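You operate a simulated robot arm through the tools that you are given. There is no shell and no other tool. Be economical: measure what you need, move in short steps, check, and stop when the job is done.

You run a simulated two-armed robot. Do the job below in one go: nothing can be reset, and whatever is moved stays where it is left.

JOB
Take the wax block from the planning table top and put it on the left end of the drawer counter. Open the returns drawer, put the blue carton in the inside of the returns drawer, then shut the drawer. Put the grey block on top of the wiper block. Switch the water sharer power switch off. Take the yellow tray set and leave it in the back half of the black case. Pick up the carton from the service bench top with one hand, pass it to the other hand and put it on the shelf under the planning table. Push the drop stand drawer shut. The order is free. Set down upright: blue carton, grey block, yellow tray set, carton.

It is judged by the outcome, as a careful person would: the job done as asked, and still so three seconds after it is handed in. It fails if anything else is knocked over, pushed out of place, dropped, spilled or broken.

ROBOT AND FRAMES
Two 6-joint arms with two-finger parallel grippers on one trunk, on a base that drives. Base frame: it is fixed to the floor where the robot stands at the start and does not move with it; the origin is under the middle of the robot, x ahead of it, y to its left, z up; the surface under the hand at the start is at about z = 800. Lengths are in mm, angles in rad, forces in N, time in s.
The left shoulder is at the start at [280, 185, 1114], the right one opposite. With the tool pointing down near the work surface each hand reaches from about 540 to 920 mm from the robot's upright axis, wherever it stands, measured 20 degrees to its own side. Places, roughly: back half of the black case (31x12 cm) [3340, 1400, 800]; blue carton [250, 500, 250]; carton [-1250, 0, 750]; drop stand drawer [1300, 600, 800]; grey block [750, 750, 1250]; inside of the returns drawer [-800, -3500, 600]; left end of the drawer counter (24x25 cm) [300, -760, 860]; returns drawer [-800, -3500, 600]; shelf under the planning table [500, 200, 300]; water sharer power switch [300, -100, 900]; wax block [500, 250, 750]; wiper block [750, -1250, 1000]; yellow tray set [500, -250, 250]. Payload 1.57 kg a hand.
The tool frame of a hand sits at the grasp point between the pads (the TCP): z along the fingers, y along the line on which they close. The tips reach 30 mm beyond it. The gripper opens to 80 mm. The fingers are 17 mm wide and 12 mm thick; the gripper's body (40 by 82 mm) begins 80 mm behind the TCP.
Orientation is that of the tool frame in the base frame, as a unit quaternion [x, y, z, w]. With the fingers straight down and closing along the base's y, the tool's x points along the base's -x, its y along +y and its z along -z.

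CONTROLS
- The arms move only by the tool apply_moves. It takes "left_plan", "right_plan" or both (then of equal length, played together; a hand with none holds still); each is a list of rows, each a list of 3 entries, a list of its own where there are three numbers: the turn, a rotation vector about the tool's x, y, z in rad, then the shift along the tool's x, y, z in mm, then the finger opening in mm, from 0 to 80. In form: [[[wx, wy, wz], [dx, dy, dz], fingers], ...]. A call has 1 to 8 rows; each row is the pose to reach, as a shift and turn from the pose commanded when the call began, along the tool's axes at that moment. A row lasts 0.2 s, in which the tool goes at most 50 mm and 0.15 rad; a call with a longer step from one row to the next is refused whole, and so is a gripper value outside its range. Where a pose cannot be reached the arm comes as near as it can. A force on the tool above 40 N (or 10 N above the force at the start of the call, whichever is more), or a blocked arm, ends the call early, and 0.2 s more pass. Each finger travels about 153 mm/s and halts on what it meets, pressing with about 36 N; the grip force reading is that of the motor and also rises with nothing between the fingers. The clock runs only during rows and for 0.2 s after the last one: add rows that repeat a pose to give the fingers time. It gives the time, the measured TCP pose, the force on the tool (base axes), the opening and the grip force at its end, in the units of the frame above (readings bear some noise), with the torque about the TCP (base axes, N m) and any sound that the robot's microphone picked up, and new pictures: "pictures" is both (left out), scene, wrist or none (wrist: the cameras of the hands that moved).
- Cameras (640 x 400 px; columns grow to the right, rows downward): "scene" is now at [226.5, 2.3, 1547.9]; the picture's right is [0.23, -0.97, 0.00], its down [-0.75, -0.17, -0.64] and it looks along [0.63, 0.15, -0.77] (base axes); focal length 214 px, centre (320, 200). "left" rides on the left gripper at [72, 7, -122] in its tool frame; the picture's right is [-0.09, 1.00, 0.00], its down [-0.84, -0.08, -0.54] and it looks along [-0.54, -0.05, 0.84] (tool axes); focal length 238 px, centre (320, 200). "right" rides on the right gripper at [72, -7, -122] in its tool frame; the picture's right is [0.09, 1.00, 0.00], its down [-0.84, 0.08, -0.54] and it looks along [-0.54, 0.05, 0.84] (tool axes); focal length 238 px, centre (320, 200). There is no depth. A picture from a camera that has moved, and an enlarged one, comes with that camera's place and axes in the base frame and with its lens. The place of the scene camera against the robot may be out by one fixed shift of up to 25 mm in any direction.
- move_column(by): slides the trunk up (or, below 0, down) by that many mm; the arms and the scene camera ride with it, the base frame stays. It gives what a move gives, with no picture.
- base_move(legs): drives the robot by 1 to 6 legs, each [ahead, turn to the left] in mm and rad, along the robot's own axes; the way and the turn of a leg run together, so that a leg with both is an arc; at most 1500 mm and 3.142 rad a leg. The arms and the cameras ride along, it lands a little off, and it stops where it bumps. It gives what a move gives, and a new picture of the scene camera.
- pan_tilt(pan, tilt): turns the head with the scene camera to pan (to the left, within 1.501 rad either way) and tilt (down, from -0.506 to 1.204), counted from straight ahead of the robot. It gives what a move gives, and a new picture of the scene camera.
- enlarge(camera, box): a new picture of the part [left, top, right, bottom] of that camera's present view, enlarged. It takes no simulated time.
- sign_off(): hands the job in; it is judged then, once.

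Work in short steps. Places have to be worked out from the pictures, the camera data and where the tool is seen: move nearer, look again, correct. Check each grasp and each placing, and mend what went wrong. You have 217 turns and 260 pictures in all, those below and enlarged ones among them. Open the grippers and draw the arms clear of the work before you hand the job in, unless the task says otherwise.

The tools are called after ">>>" by a JSON object that holds its "op" and its "data". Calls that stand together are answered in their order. apply_moves: Moves the arms, as the interface text tells. Its arguments: {"type":"object","properties":{"left_plan":{"type":"array","items":{"type":"array"}},"right_plan":{"type":"array","items":{"type":"array"}},"pictures":{"type":"string","enum":["both","scene","wrist","none"]}},"required":[]} The other tools are called the same way: move_column (by) slides the trunk up or down; base_move (legs) drives the base; pan_tilt (pan, tilt) turns the head that bears the scene camera; enlarge (camera, box) takes an enlarged picture of a part of a camera's view; sign_off () hands the job in.

At the start:

```text
clock: 0.0
left_tool_pos: [518.4, 352.2, 1469.7]
left_ee_rot: [0.0, 1.0, 0.0, 0.0]
left_contact_force: [-0.3, 0.5, 0.3]
left_torque: [0.0, 0.02, 0.02]
left_grip_width: 79.9
left_grip_force: 0.1
right_tool_pos: [587.0, -160.4, 1372.1]
right_ee_rot: [0.0, 1.0, 0.0, 0.0]
right_contact_force: [0.2, -0.1, 0.6]
right_torque: [-0.01, -0.02, -0.02]
right_grip_width: 79.9
right_grip_force: 0.1
trunk travel left (down, up): [-810.0, 180.0]
robot x, y, heading: [0.6, -2.4, 0.001]
head pan, tilt: [0.229, 0.873]
```

scene: 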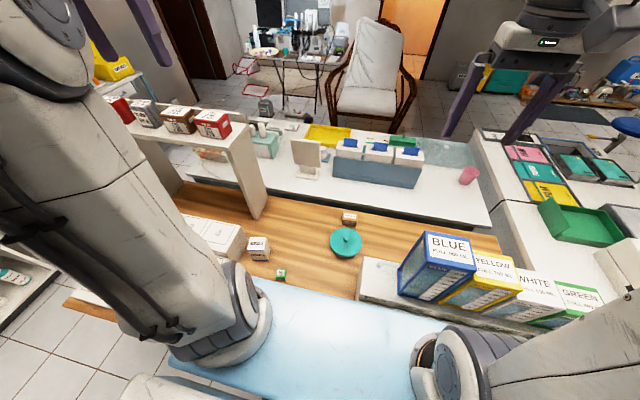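
right: 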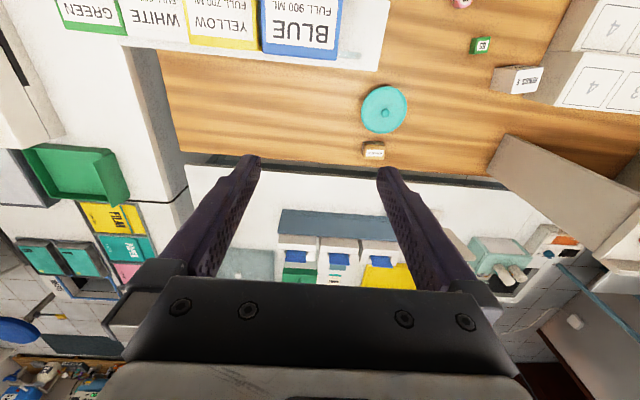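
left: 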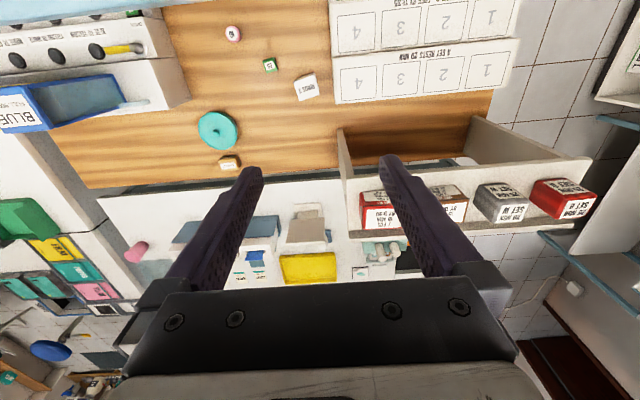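

The first view shows a table ahead with a wood top and a blue mat. I look around with the head to find things.

>>> {"op": "pan_tilt", "data": {"pan": 1.0, "tilt": 0.7}}

>>> {"op": "pan_tilt", "data": {"pan": 0.0, "tilt": 1.0}}

>>> {"op": "pan_tilt", "data": {"pan": -0.9, "tilt": 0.7}}

```text
clock: 1.1
left_tool_pos: [517.8, 351.1, 1470.4]
left_ee_rot: [0.0, 1.0, 0.0, 0.0]
left_contact_force: [-0.9, 0.3, -0.2]
left_torque: [0.01, 0.01, 0.0]
left_grip_width: 79.8
left_grip_force: 0.1
right_tool_pos: [586.6, -160.7, 1374.4]
right_ee_rot: [0.0, 1.0, 0.001, 0.0]
right_contact_force: [-0.3, 0.5, 0.7]
right_torque: [0.03, 0.0, -0.02]
right_grip_width: 79.8
right_grip_force: 0.0
trunk travel left (down, up): [-810.0, 180.0]
robot x, y, heading: [-0.7, 0.0, -0.002]
head pan, tilt: [1.0, 0.7]
camera scene: at [197.5, 56.3, 1561.9], right [0.84, -0.54, 0.0], down [-0.35, -0.54, -0.76], along [0.41, 0.64, -0.64], focal length 214 px, centre (320, 200)
```

scene: 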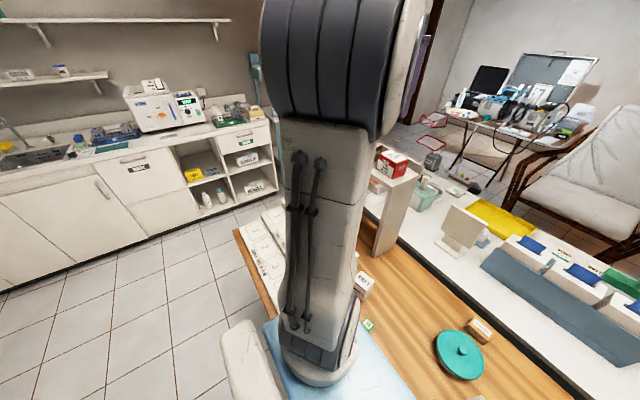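

```text
clock: 2.4
left_tool_pos: [518.0, 351.1, 1469.0]
left_ee_rot: [0.001, 1.0, 0.0, 0.0]
left_contact_force: [0.4, 0.5, -0.1]
left_torque: [0.02, 0.02, 0.01]
left_grip_width: 79.7
left_grip_force: 0.0
right_tool_pos: [587.7, -162.4, 1373.5]
right_ee_rot: [0.0, 1.0, 0.0, 0.0]
right_contact_force: [0.1, 0.3, -0.8]
right_torque: [0.03, 0.01, -0.01]
right_grip_width: 80.2
right_grip_force: 0.1
trunk travel left (down, up): [-810.0, 180.0]
robot x, y, heading: [-3.8, -3.2, -0.002]
head pan, tilt: [0.0, 1.0]
camera scene: at [221.2, -15.1, 1538.6], right [0.0, -1.0, 0.0], down [-0.84, 0.0, -0.54], along [0.54, 0.0, -0.84], focal length 214 px, centre (320, 200)
```

scene: 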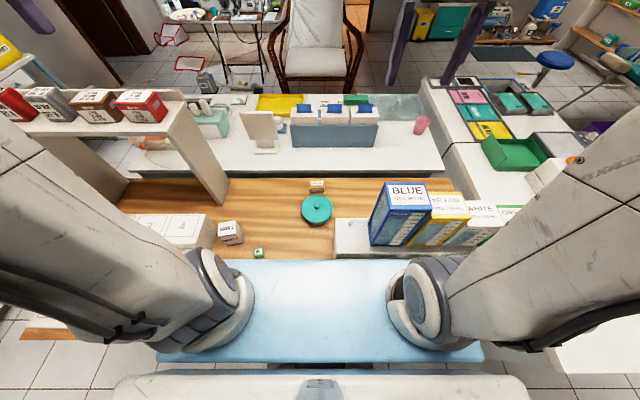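

```text
clock: 3.6
left_tool_pos: [518.1, 350.6, 1469.7]
left_ee_rot: [0.0, 1.0, 0.0, -0.001]
left_contact_force: [-0.7, -0.6, 0.0]
left_torque: [-0.01, -0.03, 0.02]
left_grip_width: 79.9
left_grip_force: 0.2
right_tool_pos: [587.5, -162.2, 1373.1]
right_ee_rot: [-0.001, 1.0, 0.0, 0.0]
right_contact_force: [-0.4, -0.3, -0.1]
right_torque: [0.0, -0.01, -0.01]
right_grip_width: 79.9
right_grip_force: 0.1
trunk travel left (down, up): [-810.0, 180.0]
robot x, y, heading: [-0.0, 0.3, -0.0]
head pan, tilt: [-0.901, 0.7]
camera scene: at [204.3, -81.7, 1561.9], right [-0.78, -0.62, 0.0], down [-0.4, 0.5, -0.76], along [0.48, -0.6, -0.64], focal length 214 px, centre (320, 200)
```

scene: 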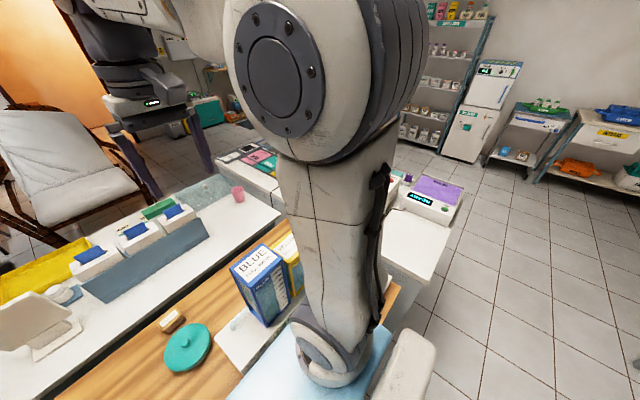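

The head swings freely. I go back to centre and read the labels of the small things on the table.

>>> {"op": "pan_tilt", "data": {"pan": 0.15, "tilt": 1.0}}

>>> {"op": "enlarge", "data": {"camera": "left", "box": [160, 0, 480, 200]}}

>>> {"op": "enlarge", "data": {"camera": "left", "box": [0, 0, 200, 125]}}

>>> {"op": "enlarge", "data": {"camera": "scene", "box": [120, 170, 440, 370]}}

```text
clock: 4.9
left_tool_pos: [517.6, 351.4, 1469.4]
left_ee_rot: [0.0, 1.0, 0.0, -0.001]
left_contact_force: [-0.1, 0.6, -0.5]
left_torque: [0.0, -0.03, -0.04]
left_grip_width: 80.0
left_grip_force: 0.0
right_tool_pos: [587.1, -162.0, 1373.5]
right_ee_rot: [0.0, 1.0, 0.001, 0.0]
right_contact_force: [0.2, -0.3, 0.1]
right_torque: [-0.01, -0.01, 0.01]
right_grip_width: 79.8
right_grip_force: 0.1
trunk travel left (down, up): [-810.0, 180.0]
robot x, y, heading: [-1.6, 2.6, 0.002]
head pan, tilt: [0.15, 1.0]
camera scene: at [220.4, -4.8, 1538.6], right [0.15, -0.99, 0.0], down [-0.83, -0.13, -0.54], along [0.53, 0.08, -0.84], focal length 214 px, centre (320, 200)
```

scene: 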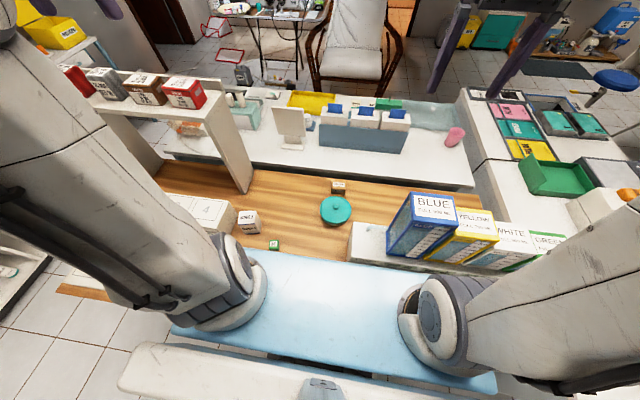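

```text
2.00 times, centred on (320, 100) of left
camera zoom: at [446.6, 357.5, 1591.7], right [0.09, 1.0, 0.0], down [0.84, -0.08, 0.54], along [0.54, -0.05, -0.84], focal length 477 px, centre (320, 400)
```

zoom: 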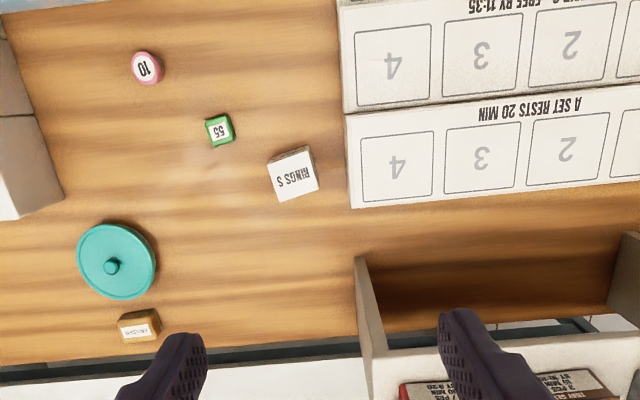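

```text
3.20 times, centred on (100, 62) of left
camera zoom: at [446.6, 357.5, 1591.7], right [0.09, 1.0, 0.0], down [0.84, -0.08, 0.54], along [0.54, -0.05, -0.84], focal length 763 px, centre (1024, 640)
```

zoom: 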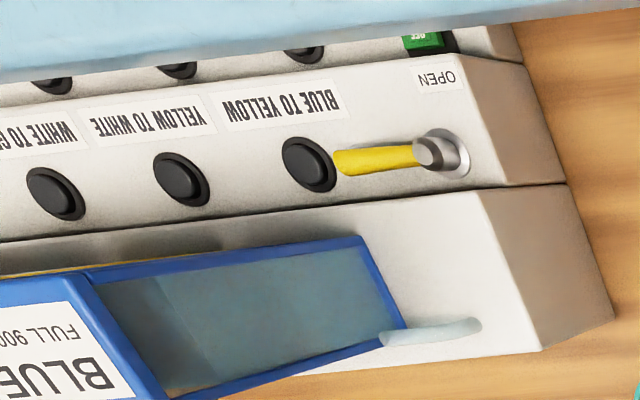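

```text
2.00 times, centred on (280, 270) of scene
camera zoom: at [220.4, -4.8, 1538.6], right [0.15, -0.99, 0.0], down [-0.83, -0.13, -0.54], along [0.53, 0.08, -0.84], focal length 429 px, centre (400, 60)
```

zoom: 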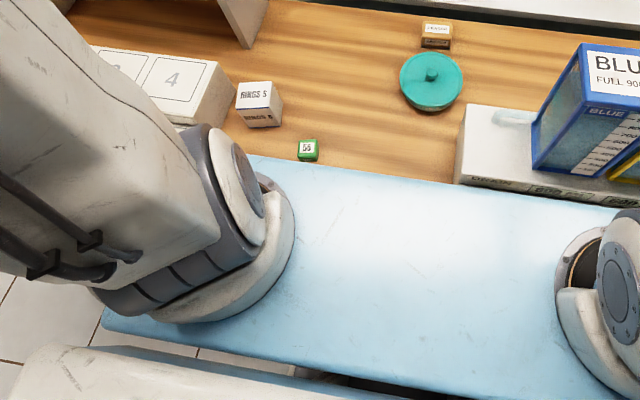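

The brown block may be the wax block, and the water sharer (tanks, green switch) is on the right of the table. I zoom in on both.

>>> {"op": "enlarge", "data": {"camera": "left", "box": [208, 145, 256, 175]}}

>>> {"op": "enlarge", "data": {"camera": "left", "box": [330, 160, 618, 340]}}

>>> {"op": "enlarge", "data": {"camera": "right", "box": [440, 0, 640, 125]}}

>>> {"op": "enlarge", "data": {"camera": "scene", "box": [440, 60, 640, 185]}}

```text
13.33 times, centred on (232, 160) of left
camera zoom: at [446.6, 357.5, 1591.7], right [0.09, 1.0, 0.0], down [0.84, -0.08, 0.54], along [0.54, -0.05, -0.84], focal length 3178 px, centre (1493, 733)
```

zoom: 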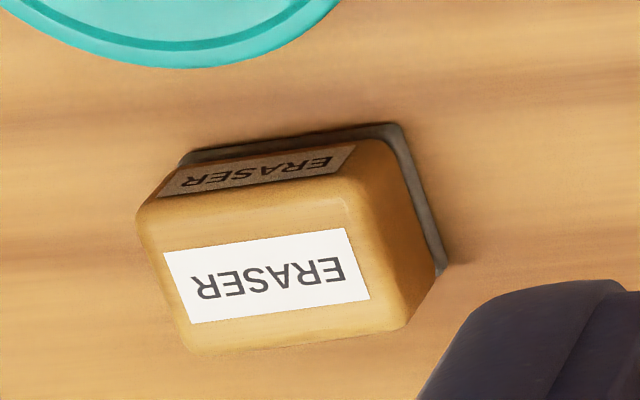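

```text
2.22 times, centred on (474, 250) of left
camera zoom: at [446.6, 357.5, 1591.7], right [0.09, 1.0, 0.0], down [0.84, -0.08, 0.54], along [0.54, -0.05, -0.84], focal length 530 px, centre (-22, 89)
```

zoom: 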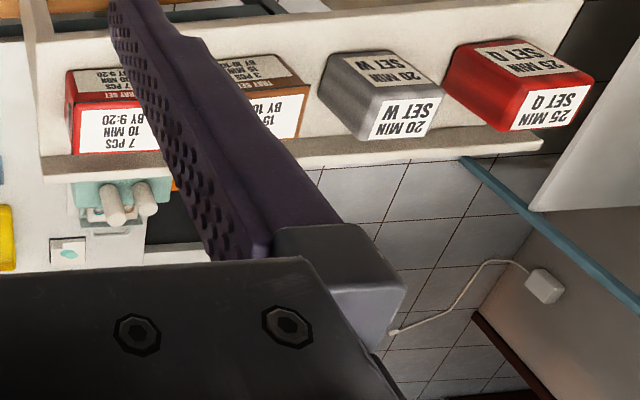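

```text
3.20 times, centred on (540, 62) of right
camera zoom: at [515.1, -166.7, 1495.2], right [-0.09, 1.0, 0.0], down [0.84, 0.08, 0.54], along [0.54, 0.05, -0.84], focal length 763 px, centre (-384, 640)
```

zoom: 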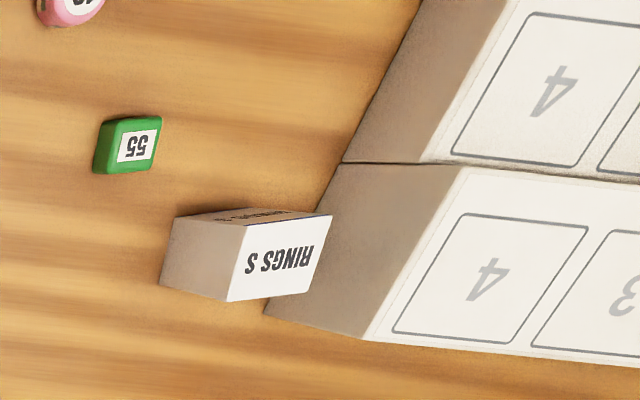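

```text
3.20 times, centred on (540, 122) of scene
camera zoom: at [220.4, -4.8, 1538.6], right [0.15, -0.99, 0.0], down [-0.83, -0.13, -0.54], along [0.53, 0.08, -0.84], focal length 686 px, centre (-384, 448)
```

zoom: 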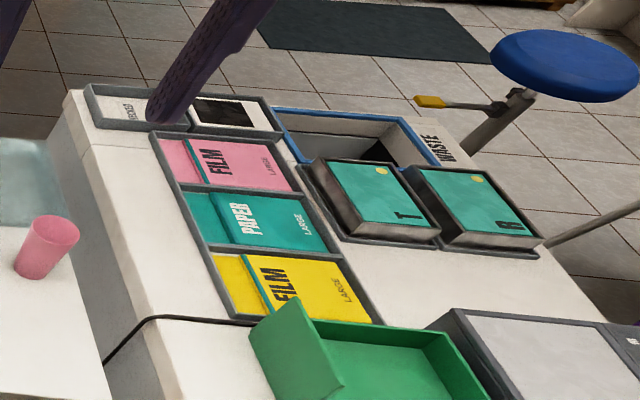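

"ERASER" is presumably a different thing from the wiper block, and the grey "SET W" on the high shelf is likely the grey block. I back away a bit and look around further, also behind.

>>> {"op": "base_move", "data": {"legs": [[-350, 0]]}}

>>> {"op": "pan_tilt", "data": {"pan": -0.5, "tilt": 0.5}}

>>> {"op": "pan_tilt", "data": {"pan": -1.5, "tilt": 0.6}}

>>> {"op": "pan_tilt", "data": {"pan": 1.5, "tilt": 0.6}}

```text
clock: 7.1
left_tool_pos: [167.5, 351.6, 1470.1]
left_ee_rot: [-0.001, 1.0, 0.0, 0.0]
left_contact_force: [-0.5, 0.5, 0.4]
left_torque: [-0.01, -0.03, -0.02]
left_grip_width: 79.9
left_grip_force: 0.0
right_tool_pos: [237.3, -162.6, 1373.4]
right_ee_rot: [0.0, 1.0, 0.0, 0.0]
right_contact_force: [-0.7, 0.0, 0.2]
right_torque: [0.0, 0.04, 0.04]
right_grip_width: 80.3
right_grip_force: 0.1
trunk travel left (down, up): [-810.0, 180.0]
robot x, y, heading: [-353.1, 1.2, 0.005]
head pan, tilt: [0.15, 1.0]
camera scene: at [-129.1, -4.8, 1538.6], right [0.15, -0.99, 0.0], down [-0.83, -0.13, -0.54], along [0.53, 0.08, -0.84], focal length 214 px, centre (320, 200)
```

scene: 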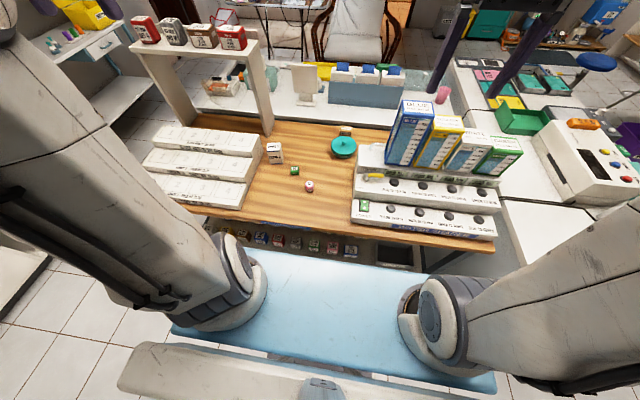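

```text
clock: 8.2
left_tool_pos: [167.8, 349.7, 1469.7]
left_ee_rot: [0.0, 1.0, 0.0, 0.001]
left_contact_force: [-0.7, -0.3, 0.1]
left_torque: [0.04, -0.02, 0.03]
left_grip_width: 80.0
left_grip_force: 0.1
right_tool_pos: [237.1, -162.9, 1372.4]
right_ee_rot: [0.0, 1.0, 0.0, 0.0]
right_contact_force: [0.2, 0.3, -0.3]
right_torque: [0.01, -0.02, 0.03]
right_grip_width: 79.8
right_grip_force: 0.0
trunk travel left (down, up): [-810.0, 180.0]
robot x, y, heading: [-346.8, -4.1, 0.001]
head pan, tilt: [-0.499, 0.499]
camera scene: at [-118.4, -58.7, 1579.6], right [-0.48, -0.88, 0.0], down [-0.42, 0.23, -0.88], along [0.77, -0.42, -0.48], focal length 214 px, centre (320, 200)
```

scene: 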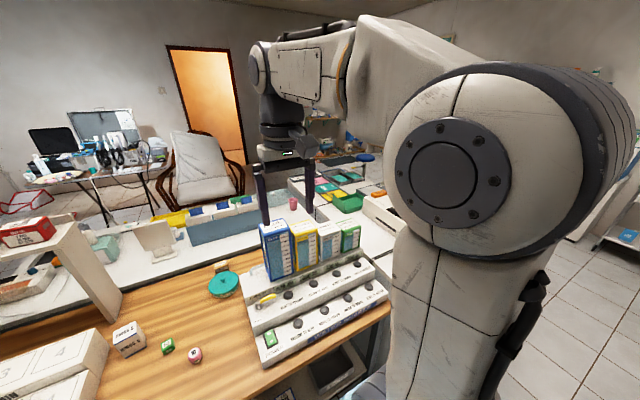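

```text
clock: 9.4
left_tool_pos: [168.1, 351.3, 1469.0]
left_ee_rot: [0.001, 1.0, 0.001, 0.0]
left_contact_force: [0.9, -1.0, 0.4]
left_torque: [0.01, 0.0, -0.02]
left_grip_width: 80.0
left_grip_force: 0.1
right_tool_pos: [237.0, -162.2, 1372.9]
right_ee_rot: [0.0, 1.0, 0.0, 0.0]
right_contact_force: [0.0, -0.5, 0.1]
right_torque: [0.01, 0.04, 0.0]
right_grip_width: 79.9
right_grip_force: 0.0
trunk travel left (down, up): [-810.0, 180.0]
robot x, y, heading: [-351.3, 3.5, -0.001]
head pan, tilt: [-1.499, 0.6]
camera scene: at [-191.9, -103.3, 1570.6], right [-1.0, -0.07, 0.0], down [-0.04, 0.56, -0.83], along [0.06, -0.82, -0.56], focal length 214 px, centre (320, 200)
```

scene: 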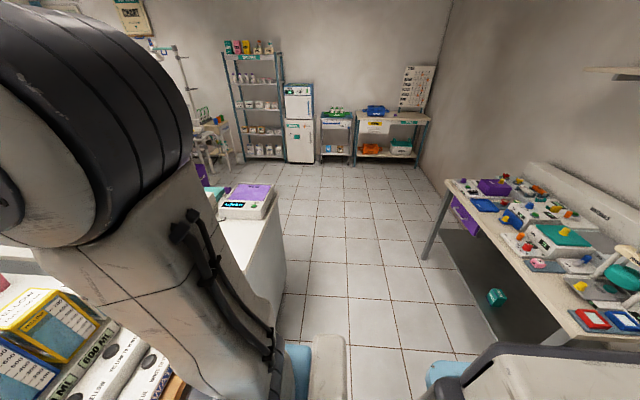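

```text
clock: 12.0
left_tool_pos: [168.3, 351.8, 1470.2]
left_ee_rot: [0.0, 1.0, 0.0, -0.001]
left_contact_force: [0.7, 0.0, 0.5]
left_torque: [-0.02, -0.01, -0.02]
left_grip_width: 79.9
left_grip_force: 0.1
right_tool_pos: [237.7, -161.6, 1372.0]
right_ee_rot: [0.001, 1.0, 0.0, 0.0]
right_contact_force: [-0.1, 0.0, 0.6]
right_torque: [0.03, 0.0, 0.02]
right_grip_width: 79.9
right_grip_force: 0.1
trunk travel left (down, up): [-810.0, 180.0]
robot x, y, heading: [-350.5, 1.2, 0.003]
head pan, tilt: [1.499, 0.6]
camera scene: at [-191.8, 73.0, 1570.6], right [1.0, -0.07, 0.0], down [-0.04, -0.56, -0.83], along [0.06, 0.82, -0.56], focal length 214 px, centre (320, 200)
```

scene: 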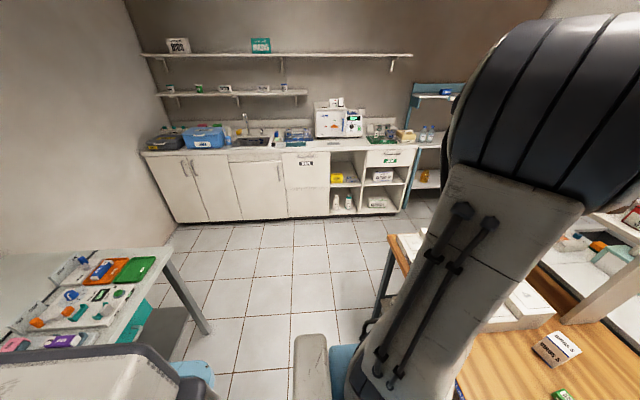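

Backing off now shows the table front and shelf. I go to a forward view and enlarge.

>>> {"op": "pan_tilt", "data": {"pan": 0.1, "tilt": 0.8}}

>>> {"op": "enlarge", "data": {"camera": "scene", "box": [150, 120, 470, 320]}}

>>> {"op": "enlarge", "data": {"camera": "scene", "box": [0, 0, 240, 150]}}

>>> {"op": "enlarge", "data": {"camera": "scene", "box": [400, 30, 640, 180]}}

```text
clock: 13.6
left_tool_pos: [169.0, 352.5, 1470.3]
left_ee_rot: [-0.001, 1.0, 0.001, 0.0]
left_contact_force: [0.5, -0.1, 0.2]
left_torque: [0.02, -0.01, -0.01]
left_grip_width: 80.0
left_grip_force: 0.2
right_tool_pos: [236.1, -162.0, 1373.8]
right_ee_rot: [0.0, 1.0, 0.0, 0.0]
right_contact_force: [-0.1, -0.3, -0.1]
right_torque: [0.02, 0.0, -0.02]
right_grip_width: 80.1
right_grip_force: 0.1
trunk travel left (down, up): [-810.0, 180.0]
robot x, y, heading: [-349.9, -0.6, 0.001]
head pan, tilt: [0.099, 0.799]
camera scene: at [-118.0, -7.1, 1553.7], right [0.1, -0.99, 0.0], down [-0.71, -0.07, -0.7], along [0.69, 0.07, -0.72], focal length 214 px, centre (320, 200)
```

scene: 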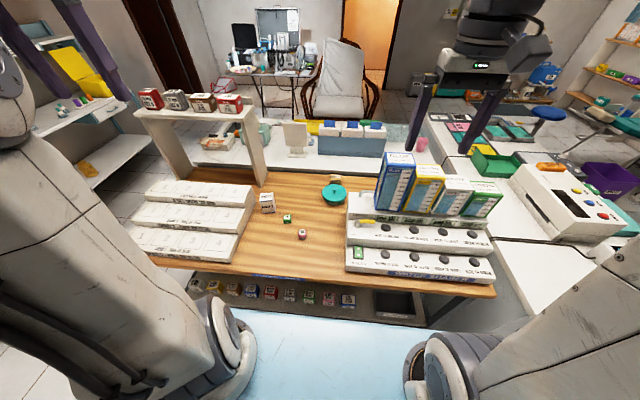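

```text
2.00 times, centred on (310, 220) of scene
camera zoom: at [-118.0, -7.1, 1553.7], right [0.1, -0.99, 0.0], down [-0.71, -0.07, -0.7], along [0.69, 0.07, -0.72], focal length 429 px, centre (340, 160)
```

zoom: 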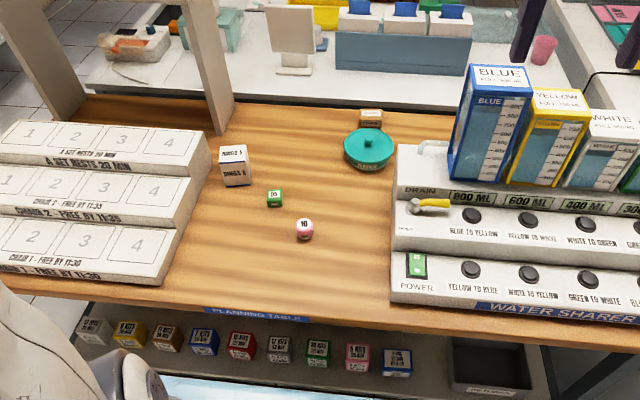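

```text
2.67 times, centred on (120, 75) of scene
camera zoom: at [-118.0, -7.1, 1553.7], right [0.1, -0.99, 0.0], down [-0.71, -0.07, -0.7], along [0.69, 0.07, -0.72], focal length 572 px, centre (853, 533)
```

zoom: 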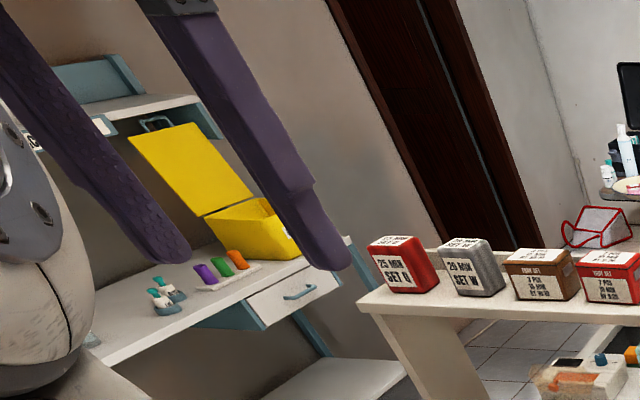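

```text
2.67 times, centred on (520, 105) of scene
camera zoom: at [-118.0, -7.1, 1553.7], right [0.1, -0.99, 0.0], down [-0.71, -0.07, -0.7], along [0.69, 0.07, -0.72], focal length 572 px, centre (-213, 453)
```

zoom: 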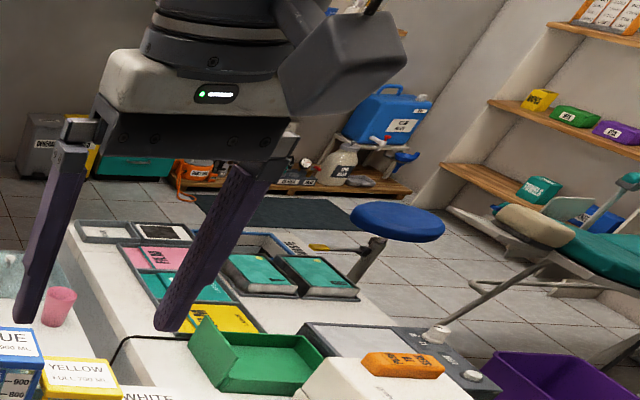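

I read the labels on the shelf under the planning table.

>>> {"op": "enlarge", "data": {"camera": "scene", "box": [180, 260, 356, 370]}}

>>> {"op": "enlarge", "data": {"camera": "scene", "box": [280, 200, 440, 300]}}

>>> {"op": "pan_tilt", "data": {"pan": 0.1, "tilt": 0.3}}

>>> {"op": "enlarge", "data": {"camera": "scene", "box": [190, 60, 350, 160]}}

```text
3.64 times, centred on (268, 315) of scene
camera zoom: at [-118.0, -7.1, 1553.7], right [0.1, -0.99, 0.0], down [-0.71, -0.07, -0.7], along [0.69, 0.07, -0.72], focal length 780 px, centre (509, -218)
```

zoom: 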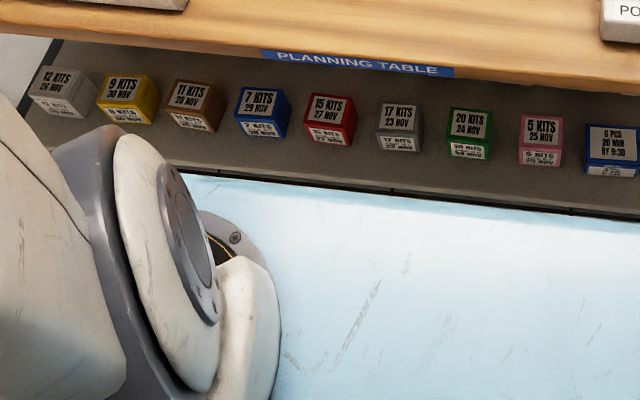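

```text
4.00 times, centred on (360, 250) of scene
camera zoom: at [-118.0, -7.1, 1553.7], right [0.1, -0.99, 0.0], down [-0.71, -0.07, -0.7], along [0.69, 0.07, -0.72], focal length 858 px, centre (160, 0)
```

zoom: 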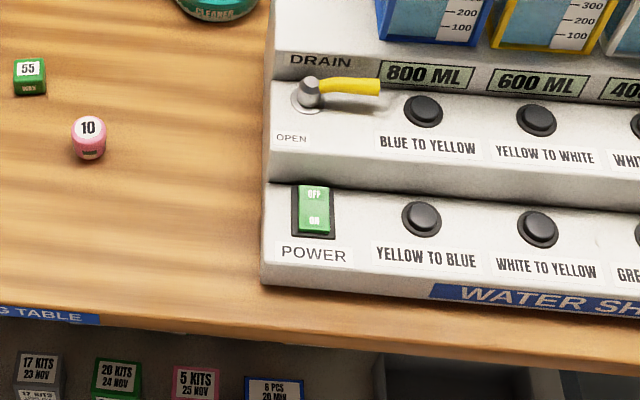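

```text
clock: 14.5
left_tool_pos: [169.2, 350.7, 1470.2]
left_ee_rot: [0.0, 1.0, 0.0, 0.001]
left_contact_force: [-0.4, -0.1, 0.5]
left_torque: [0.02, 0.01, -0.01]
left_grip_width: 79.9
left_grip_force: 0.0
right_tool_pos: [236.7, -161.6, 1372.6]
right_ee_rot: [0.0, 1.0, 0.0, 0.001]
right_contact_force: [-0.2, 0.2, 0.3]
right_torque: [0.0, 0.01, 0.0]
right_grip_width: 79.9
right_grip_force: 0.0
trunk travel left (down, up): [-810.0, 180.0]
robot x, y, heading: [-351.8, -1.8, 0.004]
head pan, tilt: [0.099, 0.3]
camera scene: at [-105.3, -5.9, 1598.0], right [0.1, -1.0, 0.0], down [-0.3, -0.03, -0.95], along [0.95, 0.09, -0.3], focal length 214 px, centre (320, 200)
```

scene: 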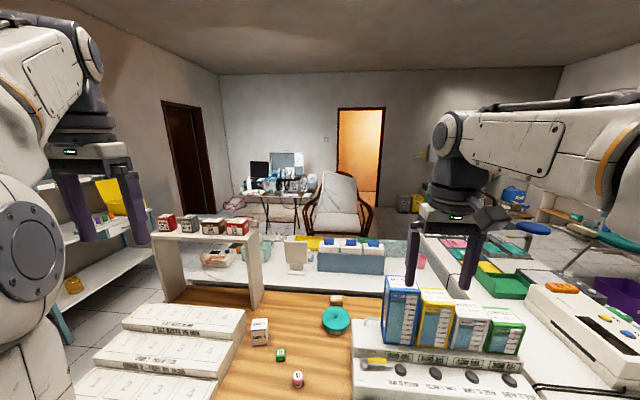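

```text
4.00 times, centred on (270, 110) of scene
camera zoom: at [-105.3, -5.9, 1598.0], right [0.1, -1.0, 0.0], down [-0.3, -0.03, -0.95], along [0.95, 0.09, -0.3], focal length 858 px, centre (520, 560)
```

zoom: 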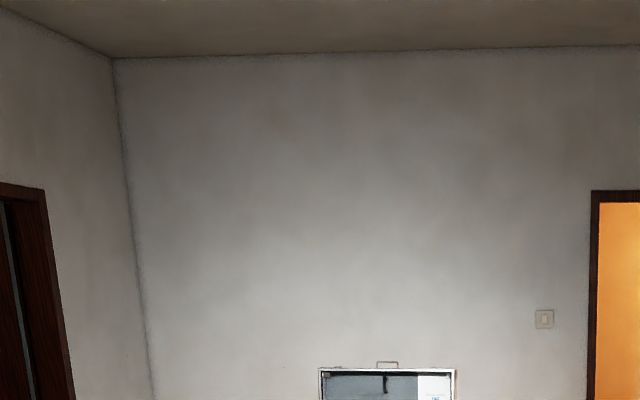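

The kit cartons (incl. blue 7 KITS) are on the shelf, the green "55 WAX" block is on the table, and the power switch is at about (338,-111). I bring the right hand down with closed fingers to look at the switch.

>>> {"op": "apply_moves", "data": {"right_plan": [[[0, 0, 0], [-8, 6, 45], 60], [[0, 0, 0], [-16, 12, 90], 40], [[0, 0, 0], [-24, 19, 135], 20], [[0, 0, 0], [-32, 25, 180], 0], [[0, 0, 0], [-40, 31, 225], 0], [[0, 0, 0], [-48, 38, 270], 0], [[0, 0, 0], [-56, 44, 315], 0], [[0, 0, 0], [-63, 50, 360], 0]], "pictures": "both"}}

```text
clock: 16.3
left_tool_pos: [168.0, 352.2, 1469.8]
left_ee_rot: [0.001, 1.0, 0.0, 0.001]
left_contact_force: [0.9, -0.9, 0.4]
left_torque: [0.0, 0.02, -0.01]
left_grip_width: 79.8
left_grip_force: 0.1
right_tool_pos: [300.6, -111.7, 1012.9]
right_ee_rot: [0.0, 1.0, 0.0, 0.0]
right_contact_force: [-0.6, 0.6, 0.2]
right_torque: [-0.03, -0.02, 0.01]
right_grip_width: 0.0
right_grip_force: 21.7
trunk travel left (down, up): [-810.0, 180.0]
robot x, y, heading: [-350.1, -1.1, 0.004]
head pan, tilt: [0.099, 0.3]
camera scene: at [-105.5, -6.0, 1598.1], right [0.1, -1.0, 0.0], down [-0.29, -0.03, -0.96], along [0.95, 0.09, -0.3], focal length 214 px, centre (320, 200)
camera right: at [229.0, -115.9, 1134.9], right [-0.09, 1.0, 0.0], down [0.84, 0.08, 0.54], along [0.54, 0.05, -0.84], focal length 238 px, centre (320, 200)
```

scene: 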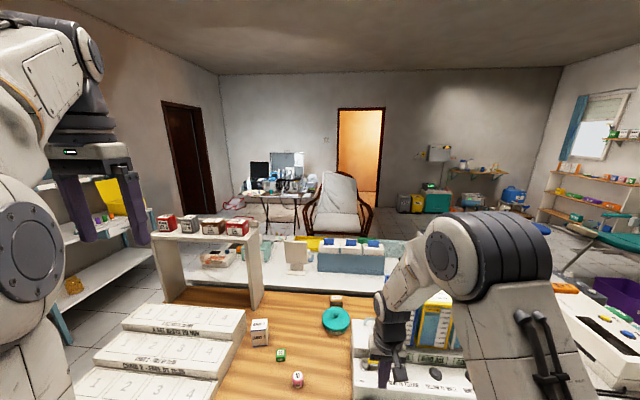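
right: 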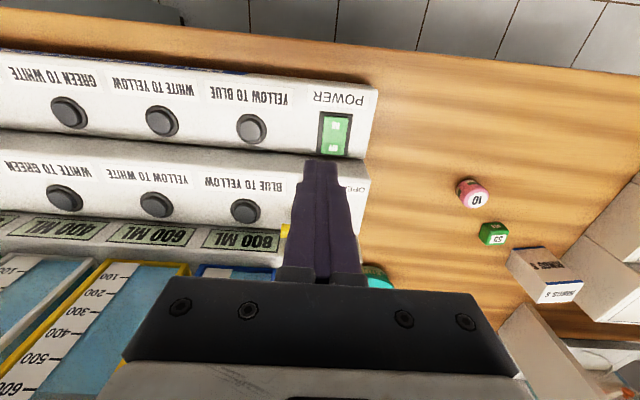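

The switch OFF end lies near (337,-93) if its top is about z 840. I go lower above it to triangulate.

>>> {"op": "apply_moves", "data": {"right_plan": [[[0, 0, 0], [-17, 9, 35], 0], [[0, 0, 0], [-34, 19, 70], 0]], "pictures": "wrist"}}

>>> {"op": "enlarge", "data": {"camera": "right", "box": [240, 40, 400, 140]}}

```text
clock: 16.9
left_tool_pos: [168.4, 349.8, 1469.9]
left_ee_rot: [0.0, 1.0, 0.0, 0.0]
left_contact_force: [-0.5, -0.6, 0.8]
left_torque: [-0.01, -0.02, -0.02]
left_grip_width: 80.0
left_grip_force: 0.1
right_tool_pos: [336.3, -94.3, 944.1]
right_ee_rot: [0.001, 1.0, 0.0, 0.001]
right_contact_force: [-1.3, 0.2, -0.1]
right_torque: [-0.02, -0.02, -0.03]
right_grip_width: 0.0
right_grip_force: 21.1
trunk travel left (down, up): [-810.0, 180.0]
robot x, y, heading: [-348.9, 0.8, -0.001]
head pan, tilt: [0.099, 0.3]
camera right: at [263.6, -98.3, 1067.2], right [-0.09, 1.0, 0.0], down [0.84, 0.08, 0.54], along [0.54, 0.05, -0.84], focal length 238 px, centre (320, 200)
```

right: 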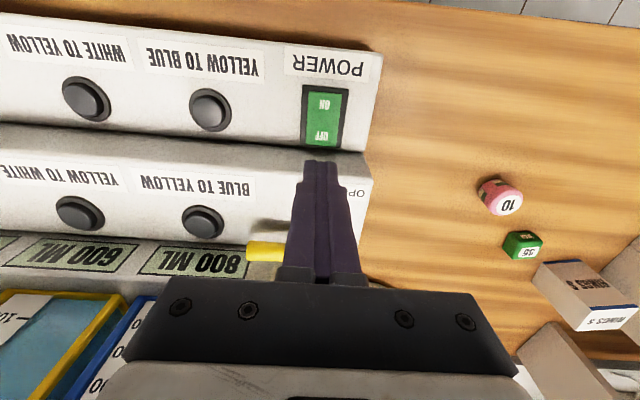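

```text
4.00 times, centred on (320, 90) of right
camera zoom: at [263.6, -98.3, 1067.2], right [-0.09, 1.0, 0.0], down [0.84, 0.08, 0.54], along [0.54, 0.05, -0.84], focal length 953 px, centre (320, 640)
```

zoom: 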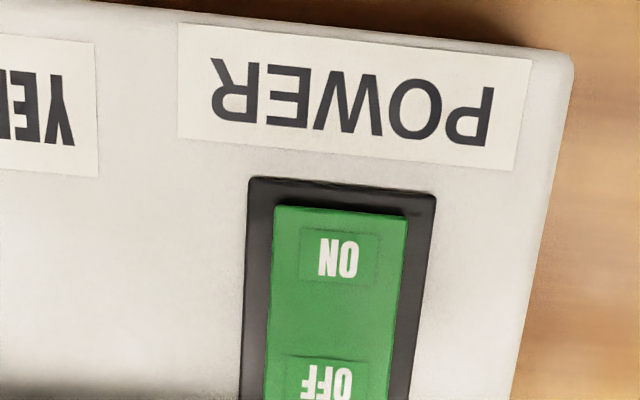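

Triangulating gives the OFF label at about (328,-92,862). I shift there and press down gently.

>>> {"op": "apply_moves", "data": {"right_plan": [[[0, 0, 0], [8, 2, 0], 0], [[0, 0, 0], [8, 2, 25], 0], [[0, 0, 0], [8, 2, 40], 0], [[0, 0, 0], [8, 2, 50], 0], [[0, 0, 0], [8, 2, 56], 0], [[0, 0, 0], [8, 2, 62], 0]], "pictures": "wrist"}}

```text
clock: 18.4
left_tool_pos: [167.0, 351.1, 1471.3]
left_ee_rot: [0.0, 1.0, 0.0, 0.0]
left_contact_force: [0.6, 0.5, -0.1]
left_torque: [0.02, 0.01, -0.04]
left_grip_width: 80.1
left_grip_force: 0.0
right_tool_pos: [326.0, -91.4, 886.4]
right_ee_rot: [0.001, 1.0, 0.0, 0.002]
right_contact_force: [-6.8, -1.4, 25.3]
right_torque: [-0.03, 0.46, 0.01]
right_grip_width: 0.0
right_grip_force: 21.1
trunk travel left (down, up): [-810.0, 180.0]
robot x, y, heading: [-349.8, 0.4, -0.006]
head pan, tilt: [0.099, 0.3]
stopped in row 6 (right hand): the force on the tool passed its limit at 44 N (the readings are from after the stop); the commanded pose is now the measured one
camera right: at [254.5, -97.1, 1008.3], right [-0.09, 1.0, 0.0], down [0.83, 0.08, 0.55], along [0.54, 0.05, -0.84], focal length 238 px, centre (320, 200)
```

right: 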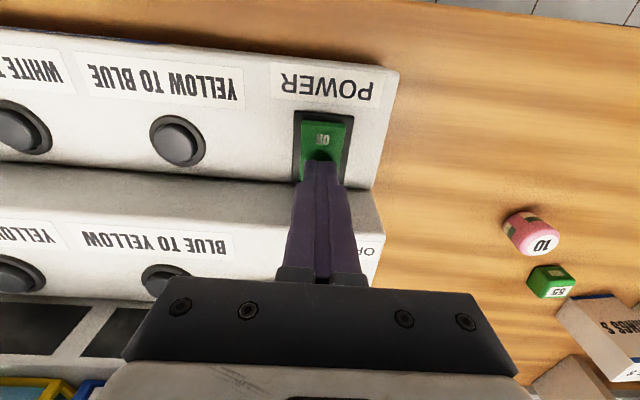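

The rocker tipped and the ML displays went dark, so power is off. I raise the right hand and look.

>>> {"op": "apply_moves", "data": {"right_plan": [[[0, 0, 0], [0, 0, -40], 0], [[0, 0, 0], [5, 0, -90], 0], [[0, 0, 0], [10, 0, -140], 0], [[0, 0, 0], [20, 0, -190], 20], [[0, 0, 0], [30, 0, -240], 40], [[0, 0, 0], [40, -10, -290], 60], [[0, 0, 0], [50, -20, -340], 80], [[0, 0, 0], [50, -20, -390], 80]], "left_plan": [[[0, 0, 0], [0, 0, 45], 80], [[0, 0, 0], [0, 0, 90], 80], [[0, 0, 0], [0, 0, 135], 80], [[0, 0, 0], [0, 0, 180], 80], [[0, 0, 0], [0, 0, 225], 80], [[0, 0, 0], [0, 0, 270], 80], [[0, 0, 0], [0, 0, 315], 80], [[0, 0, 0], [0, 0, 360], 80]], "pictures": "wrist"}}

>>> {"op": "enlarge", "data": {"camera": "right", "box": [240, 80, 400, 180]}}

```text
refused: row 2 steps farther than a row can; nothing moved
```

```text
4.00 times, centred on (320, 130) of right
camera zoom: at [254.5, -97.1, 1008.3], right [-0.09, 1.0, 0.0], down [0.83, 0.08, 0.55], along [0.54, 0.05, -0.84], focal length 953 px, centre (320, 480)
```

zoom: 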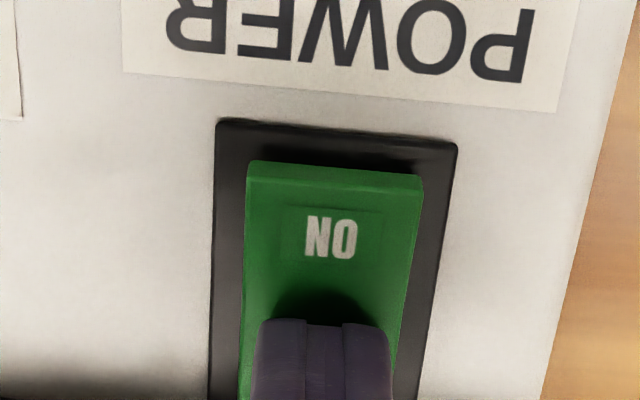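

One step was just over 50 mm; I repeat with smaller ones.

>>> {"op": "apply_moves", "data": {"right_plan": [[[0, 0, 0], [0, 0, -40], 0], [[0, 0, 0], [5, 0, -85], 0], [[0, 0, 0], [10, 0, -130], 0], [[0, 0, 0], [20, 0, -175], 20], [[0, 0, 0], [30, 0, -220], 40], [[0, 0, 0], [40, -5, -265], 60], [[0, 0, 0], [50, -10, -310], 80], [[0, 0, 0], [50, -20, -355], 80]], "left_plan": [[[0, 0, 0], [0, 0, 45], 80], [[0, 0, 0], [0, 0, 90], 80], [[0, 0, 0], [0, 0, 135], 80], [[0, 0, 0], [0, 0, 180], 80], [[0, 0, 0], [-20, -10, 220], 80], [[0, 0, 0], [-40, -20, 260], 80], [[0, 0, 0], [-60, -35, 300], 80], [[0, 0, 0], [-80, -50, 340], 80]], "pictures": "wrist"}}

>>> {"op": "base_move", "data": {"legs": [[120, 0]]}}

```text
clock: 20.2
left_tool_pos: [246.2, 299.5, 1126.7]
left_ee_rot: [0.0, 1.0, 0.0, 0.0]
left_contact_force: [0.6, 0.0, -0.6]
left_torque: [0.01, -0.03, 0.02]
left_grip_width: 80.1
left_grip_force: 0.2
right_tool_pos: [276.9, -112.1, 1245.4]
right_ee_rot: [0.0, 1.0, 0.001, 0.003]
right_contact_force: [0.0, 0.1, -0.7]
right_torque: [0.01, -0.02, -0.02]
right_grip_width: 79.8
right_grip_force: 0.1
trunk travel left (down, up): [-810.0, 180.0]
robot x, y, heading: [-355.0, 0.7, 0.002]
head pan, tilt: [0.099, 0.3]
camera right: at [204.0, -116.3, 1367.0], right [-0.09, 1.0, 0.0], down [0.83, 0.08, 0.55], along [0.54, 0.05, -0.84], focal length 238 px, centre (320, 200)
camera left: at [175.1, 307.2, 1249.1], right [0.09, 1.0, 0.0], down [0.84, -0.08, 0.54], along [0.54, -0.05, -0.84], focal length 238 px, centre (320, 200)
```

right: 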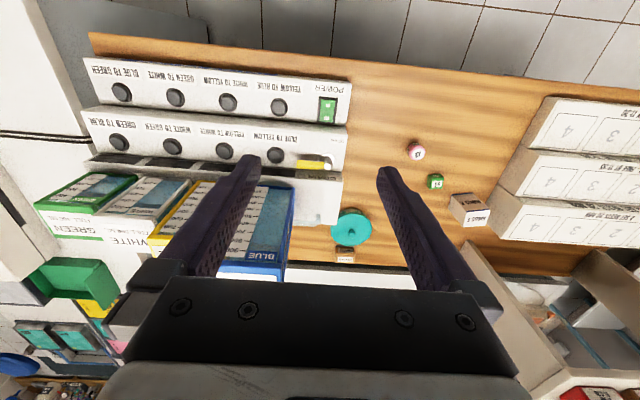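
left: 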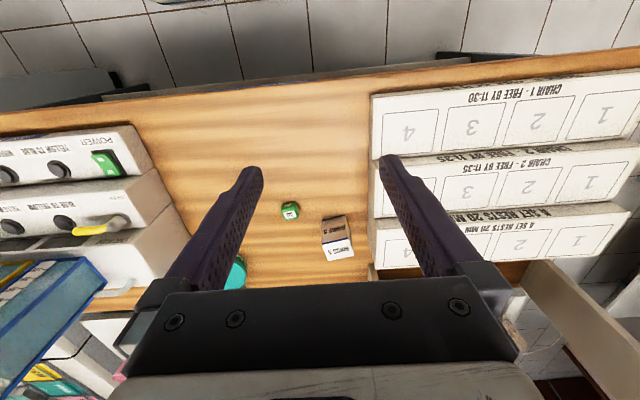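

```text
clock: 21.4
left_tool_pos: [366.2, 302.5, 1129.1]
left_ee_rot: [-0.001, 1.0, 0.0, 0.0]
left_contact_force: [-0.4, -1.5, 1.1]
left_torque: [-0.01, -0.03, 0.0]
left_grip_width: 80.1
left_grip_force: 0.2
right_tool_pos: [399.6, -109.5, 1244.6]
right_ee_rot: [-0.001, 1.0, 0.001, 0.003]
right_contact_force: [0.0, 0.0, -0.3]
right_torque: [0.0, -0.04, 0.01]
right_grip_width: 80.1
right_grip_force: 0.1
trunk travel left (down, up): [-810.0, 180.0]
robot x, y, heading: [-226.1, 2.2, -0.0]
head pan, tilt: [0.099, 0.3]
camera scene: at [16.0, -5.2, 1598.1], right [0.1, -0.99, 0.0], down [-0.29, -0.03, -0.96], along [0.95, 0.1, -0.3], focal length 214 px, centre (320, 200)
```

scene: 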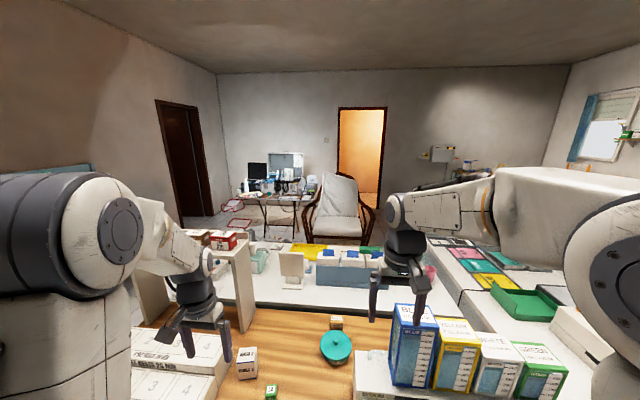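

From the left wrist view the wax block is at about (502,203). I move the left hand above it.

>>> {"op": "apply_moves", "data": {"left_plan": [[[0, 0, 0], [-25, -20, 30], 80], [[0, 0, 0], [-50, -40, 60], 80], [[0, 0, 0], [-75, -60, 90], 80], [[0, 0, 0], [-100, -80, 120], 80], [[0, 0, 0], [-118, -90, 150], 80], [[0, 0, 0], [-130, -99, 185], 80]], "pictures": "wrist"}}

```text
clock: 22.8
left_tool_pos: [499.3, 203.8, 943.3]
left_ee_rot: [-0.001, 1.0, 0.0, 0.0]
left_contact_force: [0.2, -0.9, 0.2]
left_torque: [0.02, 0.01, 0.0]
left_grip_width: 80.0
left_grip_force: 0.0
right_tool_pos: [399.1, -107.6, 1245.0]
right_ee_rot: [-0.001, 1.0, 0.002, 0.002]
right_contact_force: [-0.4, 0.1, -0.4]
right_torque: [-0.01, 0.01, -0.01]
right_grip_width: 80.0
right_grip_force: 0.0
trunk travel left (down, up): [-810.0, 180.0]
robot x, y, heading: [-227.3, 3.4, -0.001]
head pan, tilt: [0.099, 0.3]
camera left: at [427.0, 210.6, 1064.9], right [0.09, 1.0, 0.0], down [0.84, -0.08, 0.54], along [0.54, -0.05, -0.84], focal length 238 px, centre (320, 200)
```

left: 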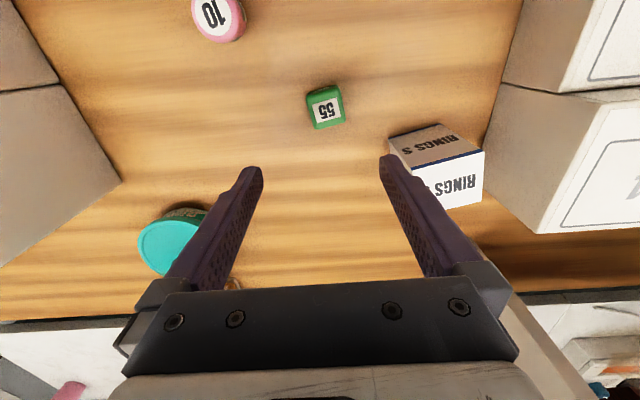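

Table top is about z 800, wax at about (478,212). I descend with partially opened fingers to TCP z≈838 and look.

>>> {"op": "apply_moves", "data": {"left_plan": [[[0, 0, 0], [10, 4, 20], 50], [[0, 0, 0], [21, 8, 40], 50], [[0, 0, 0], [21, 8, 70], 50], [[0, 0, 0], [21, 8, 95], 50]], "pictures": "wrist"}}

```text
clock: 23.8
left_tool_pos: [478.0, 213.2, 848.7]
left_ee_rot: [0.0, 1.0, 0.0, 0.0]
left_contact_force: [-1.5, -1.1, -0.4]
left_torque: [-0.01, 0.01, 0.03]
left_grip_width: 49.9
left_grip_force: 0.0
right_tool_pos: [399.8, -108.2, 1243.5]
right_ee_rot: [-0.001, 1.0, 0.001, 0.003]
right_contact_force: [0.7, -0.3, -0.1]
right_torque: [-0.04, -0.04, 0.01]
right_grip_width: 80.1
right_grip_force: 0.1
trunk travel left (down, up): [-810.0, 180.0]
robot x, y, heading: [-228.2, -0.7, 0.001]
head pan, tilt: [0.099, 0.3]
camera left: at [405.7, 218.7, 969.6], right [0.09, 1.0, 0.0], down [0.84, -0.08, 0.54], along [0.54, -0.05, -0.84], focal length 238 px, centre (320, 200)
```

left: 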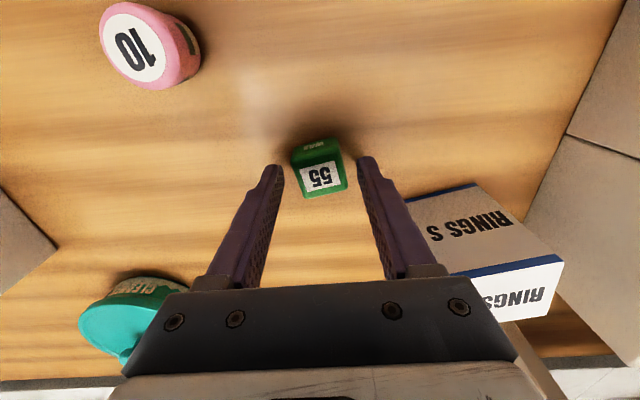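

Nearly aligned; small correction ahead, down 11 mm, and close.

>>> {"op": "apply_moves", "data": {"left_plan": [[[0, 0, 0], [-6, 0, 6], 50], [[0, 0, 0], [-6, 0, 11], 50], [[0, 0, 0], [-6, 0, 11], 20], [[0, 0, 0], [-6, 0, 11], 10], [[0, 0, 0], [-6, 0, 11], 5], [[0, 0, 0], [-6, 0, -30], 5], [[0, 0, 0], [-6, 0, -75], 5]], "pictures": "wrist"}}

```text
clock: 25.4
left_tool_pos: [480.6, 215.4, 924.3]
left_ee_rot: [-0.001, 1.0, 0.0, 0.0]
left_contact_force: [0.1, -0.7, -1.5]
left_torque: [0.02, -0.02, -0.02]
left_grip_width: 32.7
left_grip_force: 36.1
right_tool_pos: [400.3, -109.2, 1243.1]
right_ee_rot: [-0.001, 1.0, 0.001, 0.003]
right_contact_force: [1.1, 0.4, -0.4]
right_torque: [0.06, -0.01, 0.01]
right_grip_width: 79.9
right_grip_force: 0.1
trunk travel left (down, up): [-810.0, 180.0]
robot x, y, heading: [-226.8, -0.2, -0.001]
head pan, tilt: [0.099, 0.3]
camera left: at [409.2, 220.4, 1045.8], right [0.09, 1.0, 0.0], down [0.84, -0.08, 0.54], along [0.54, -0.05, -0.84], focal length 238 px, centre (320, 200)
```

left: 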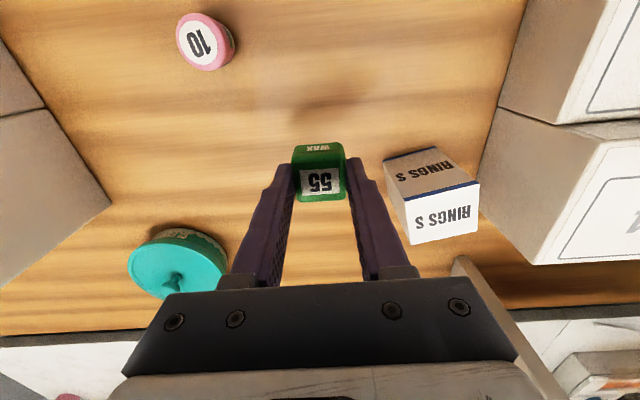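

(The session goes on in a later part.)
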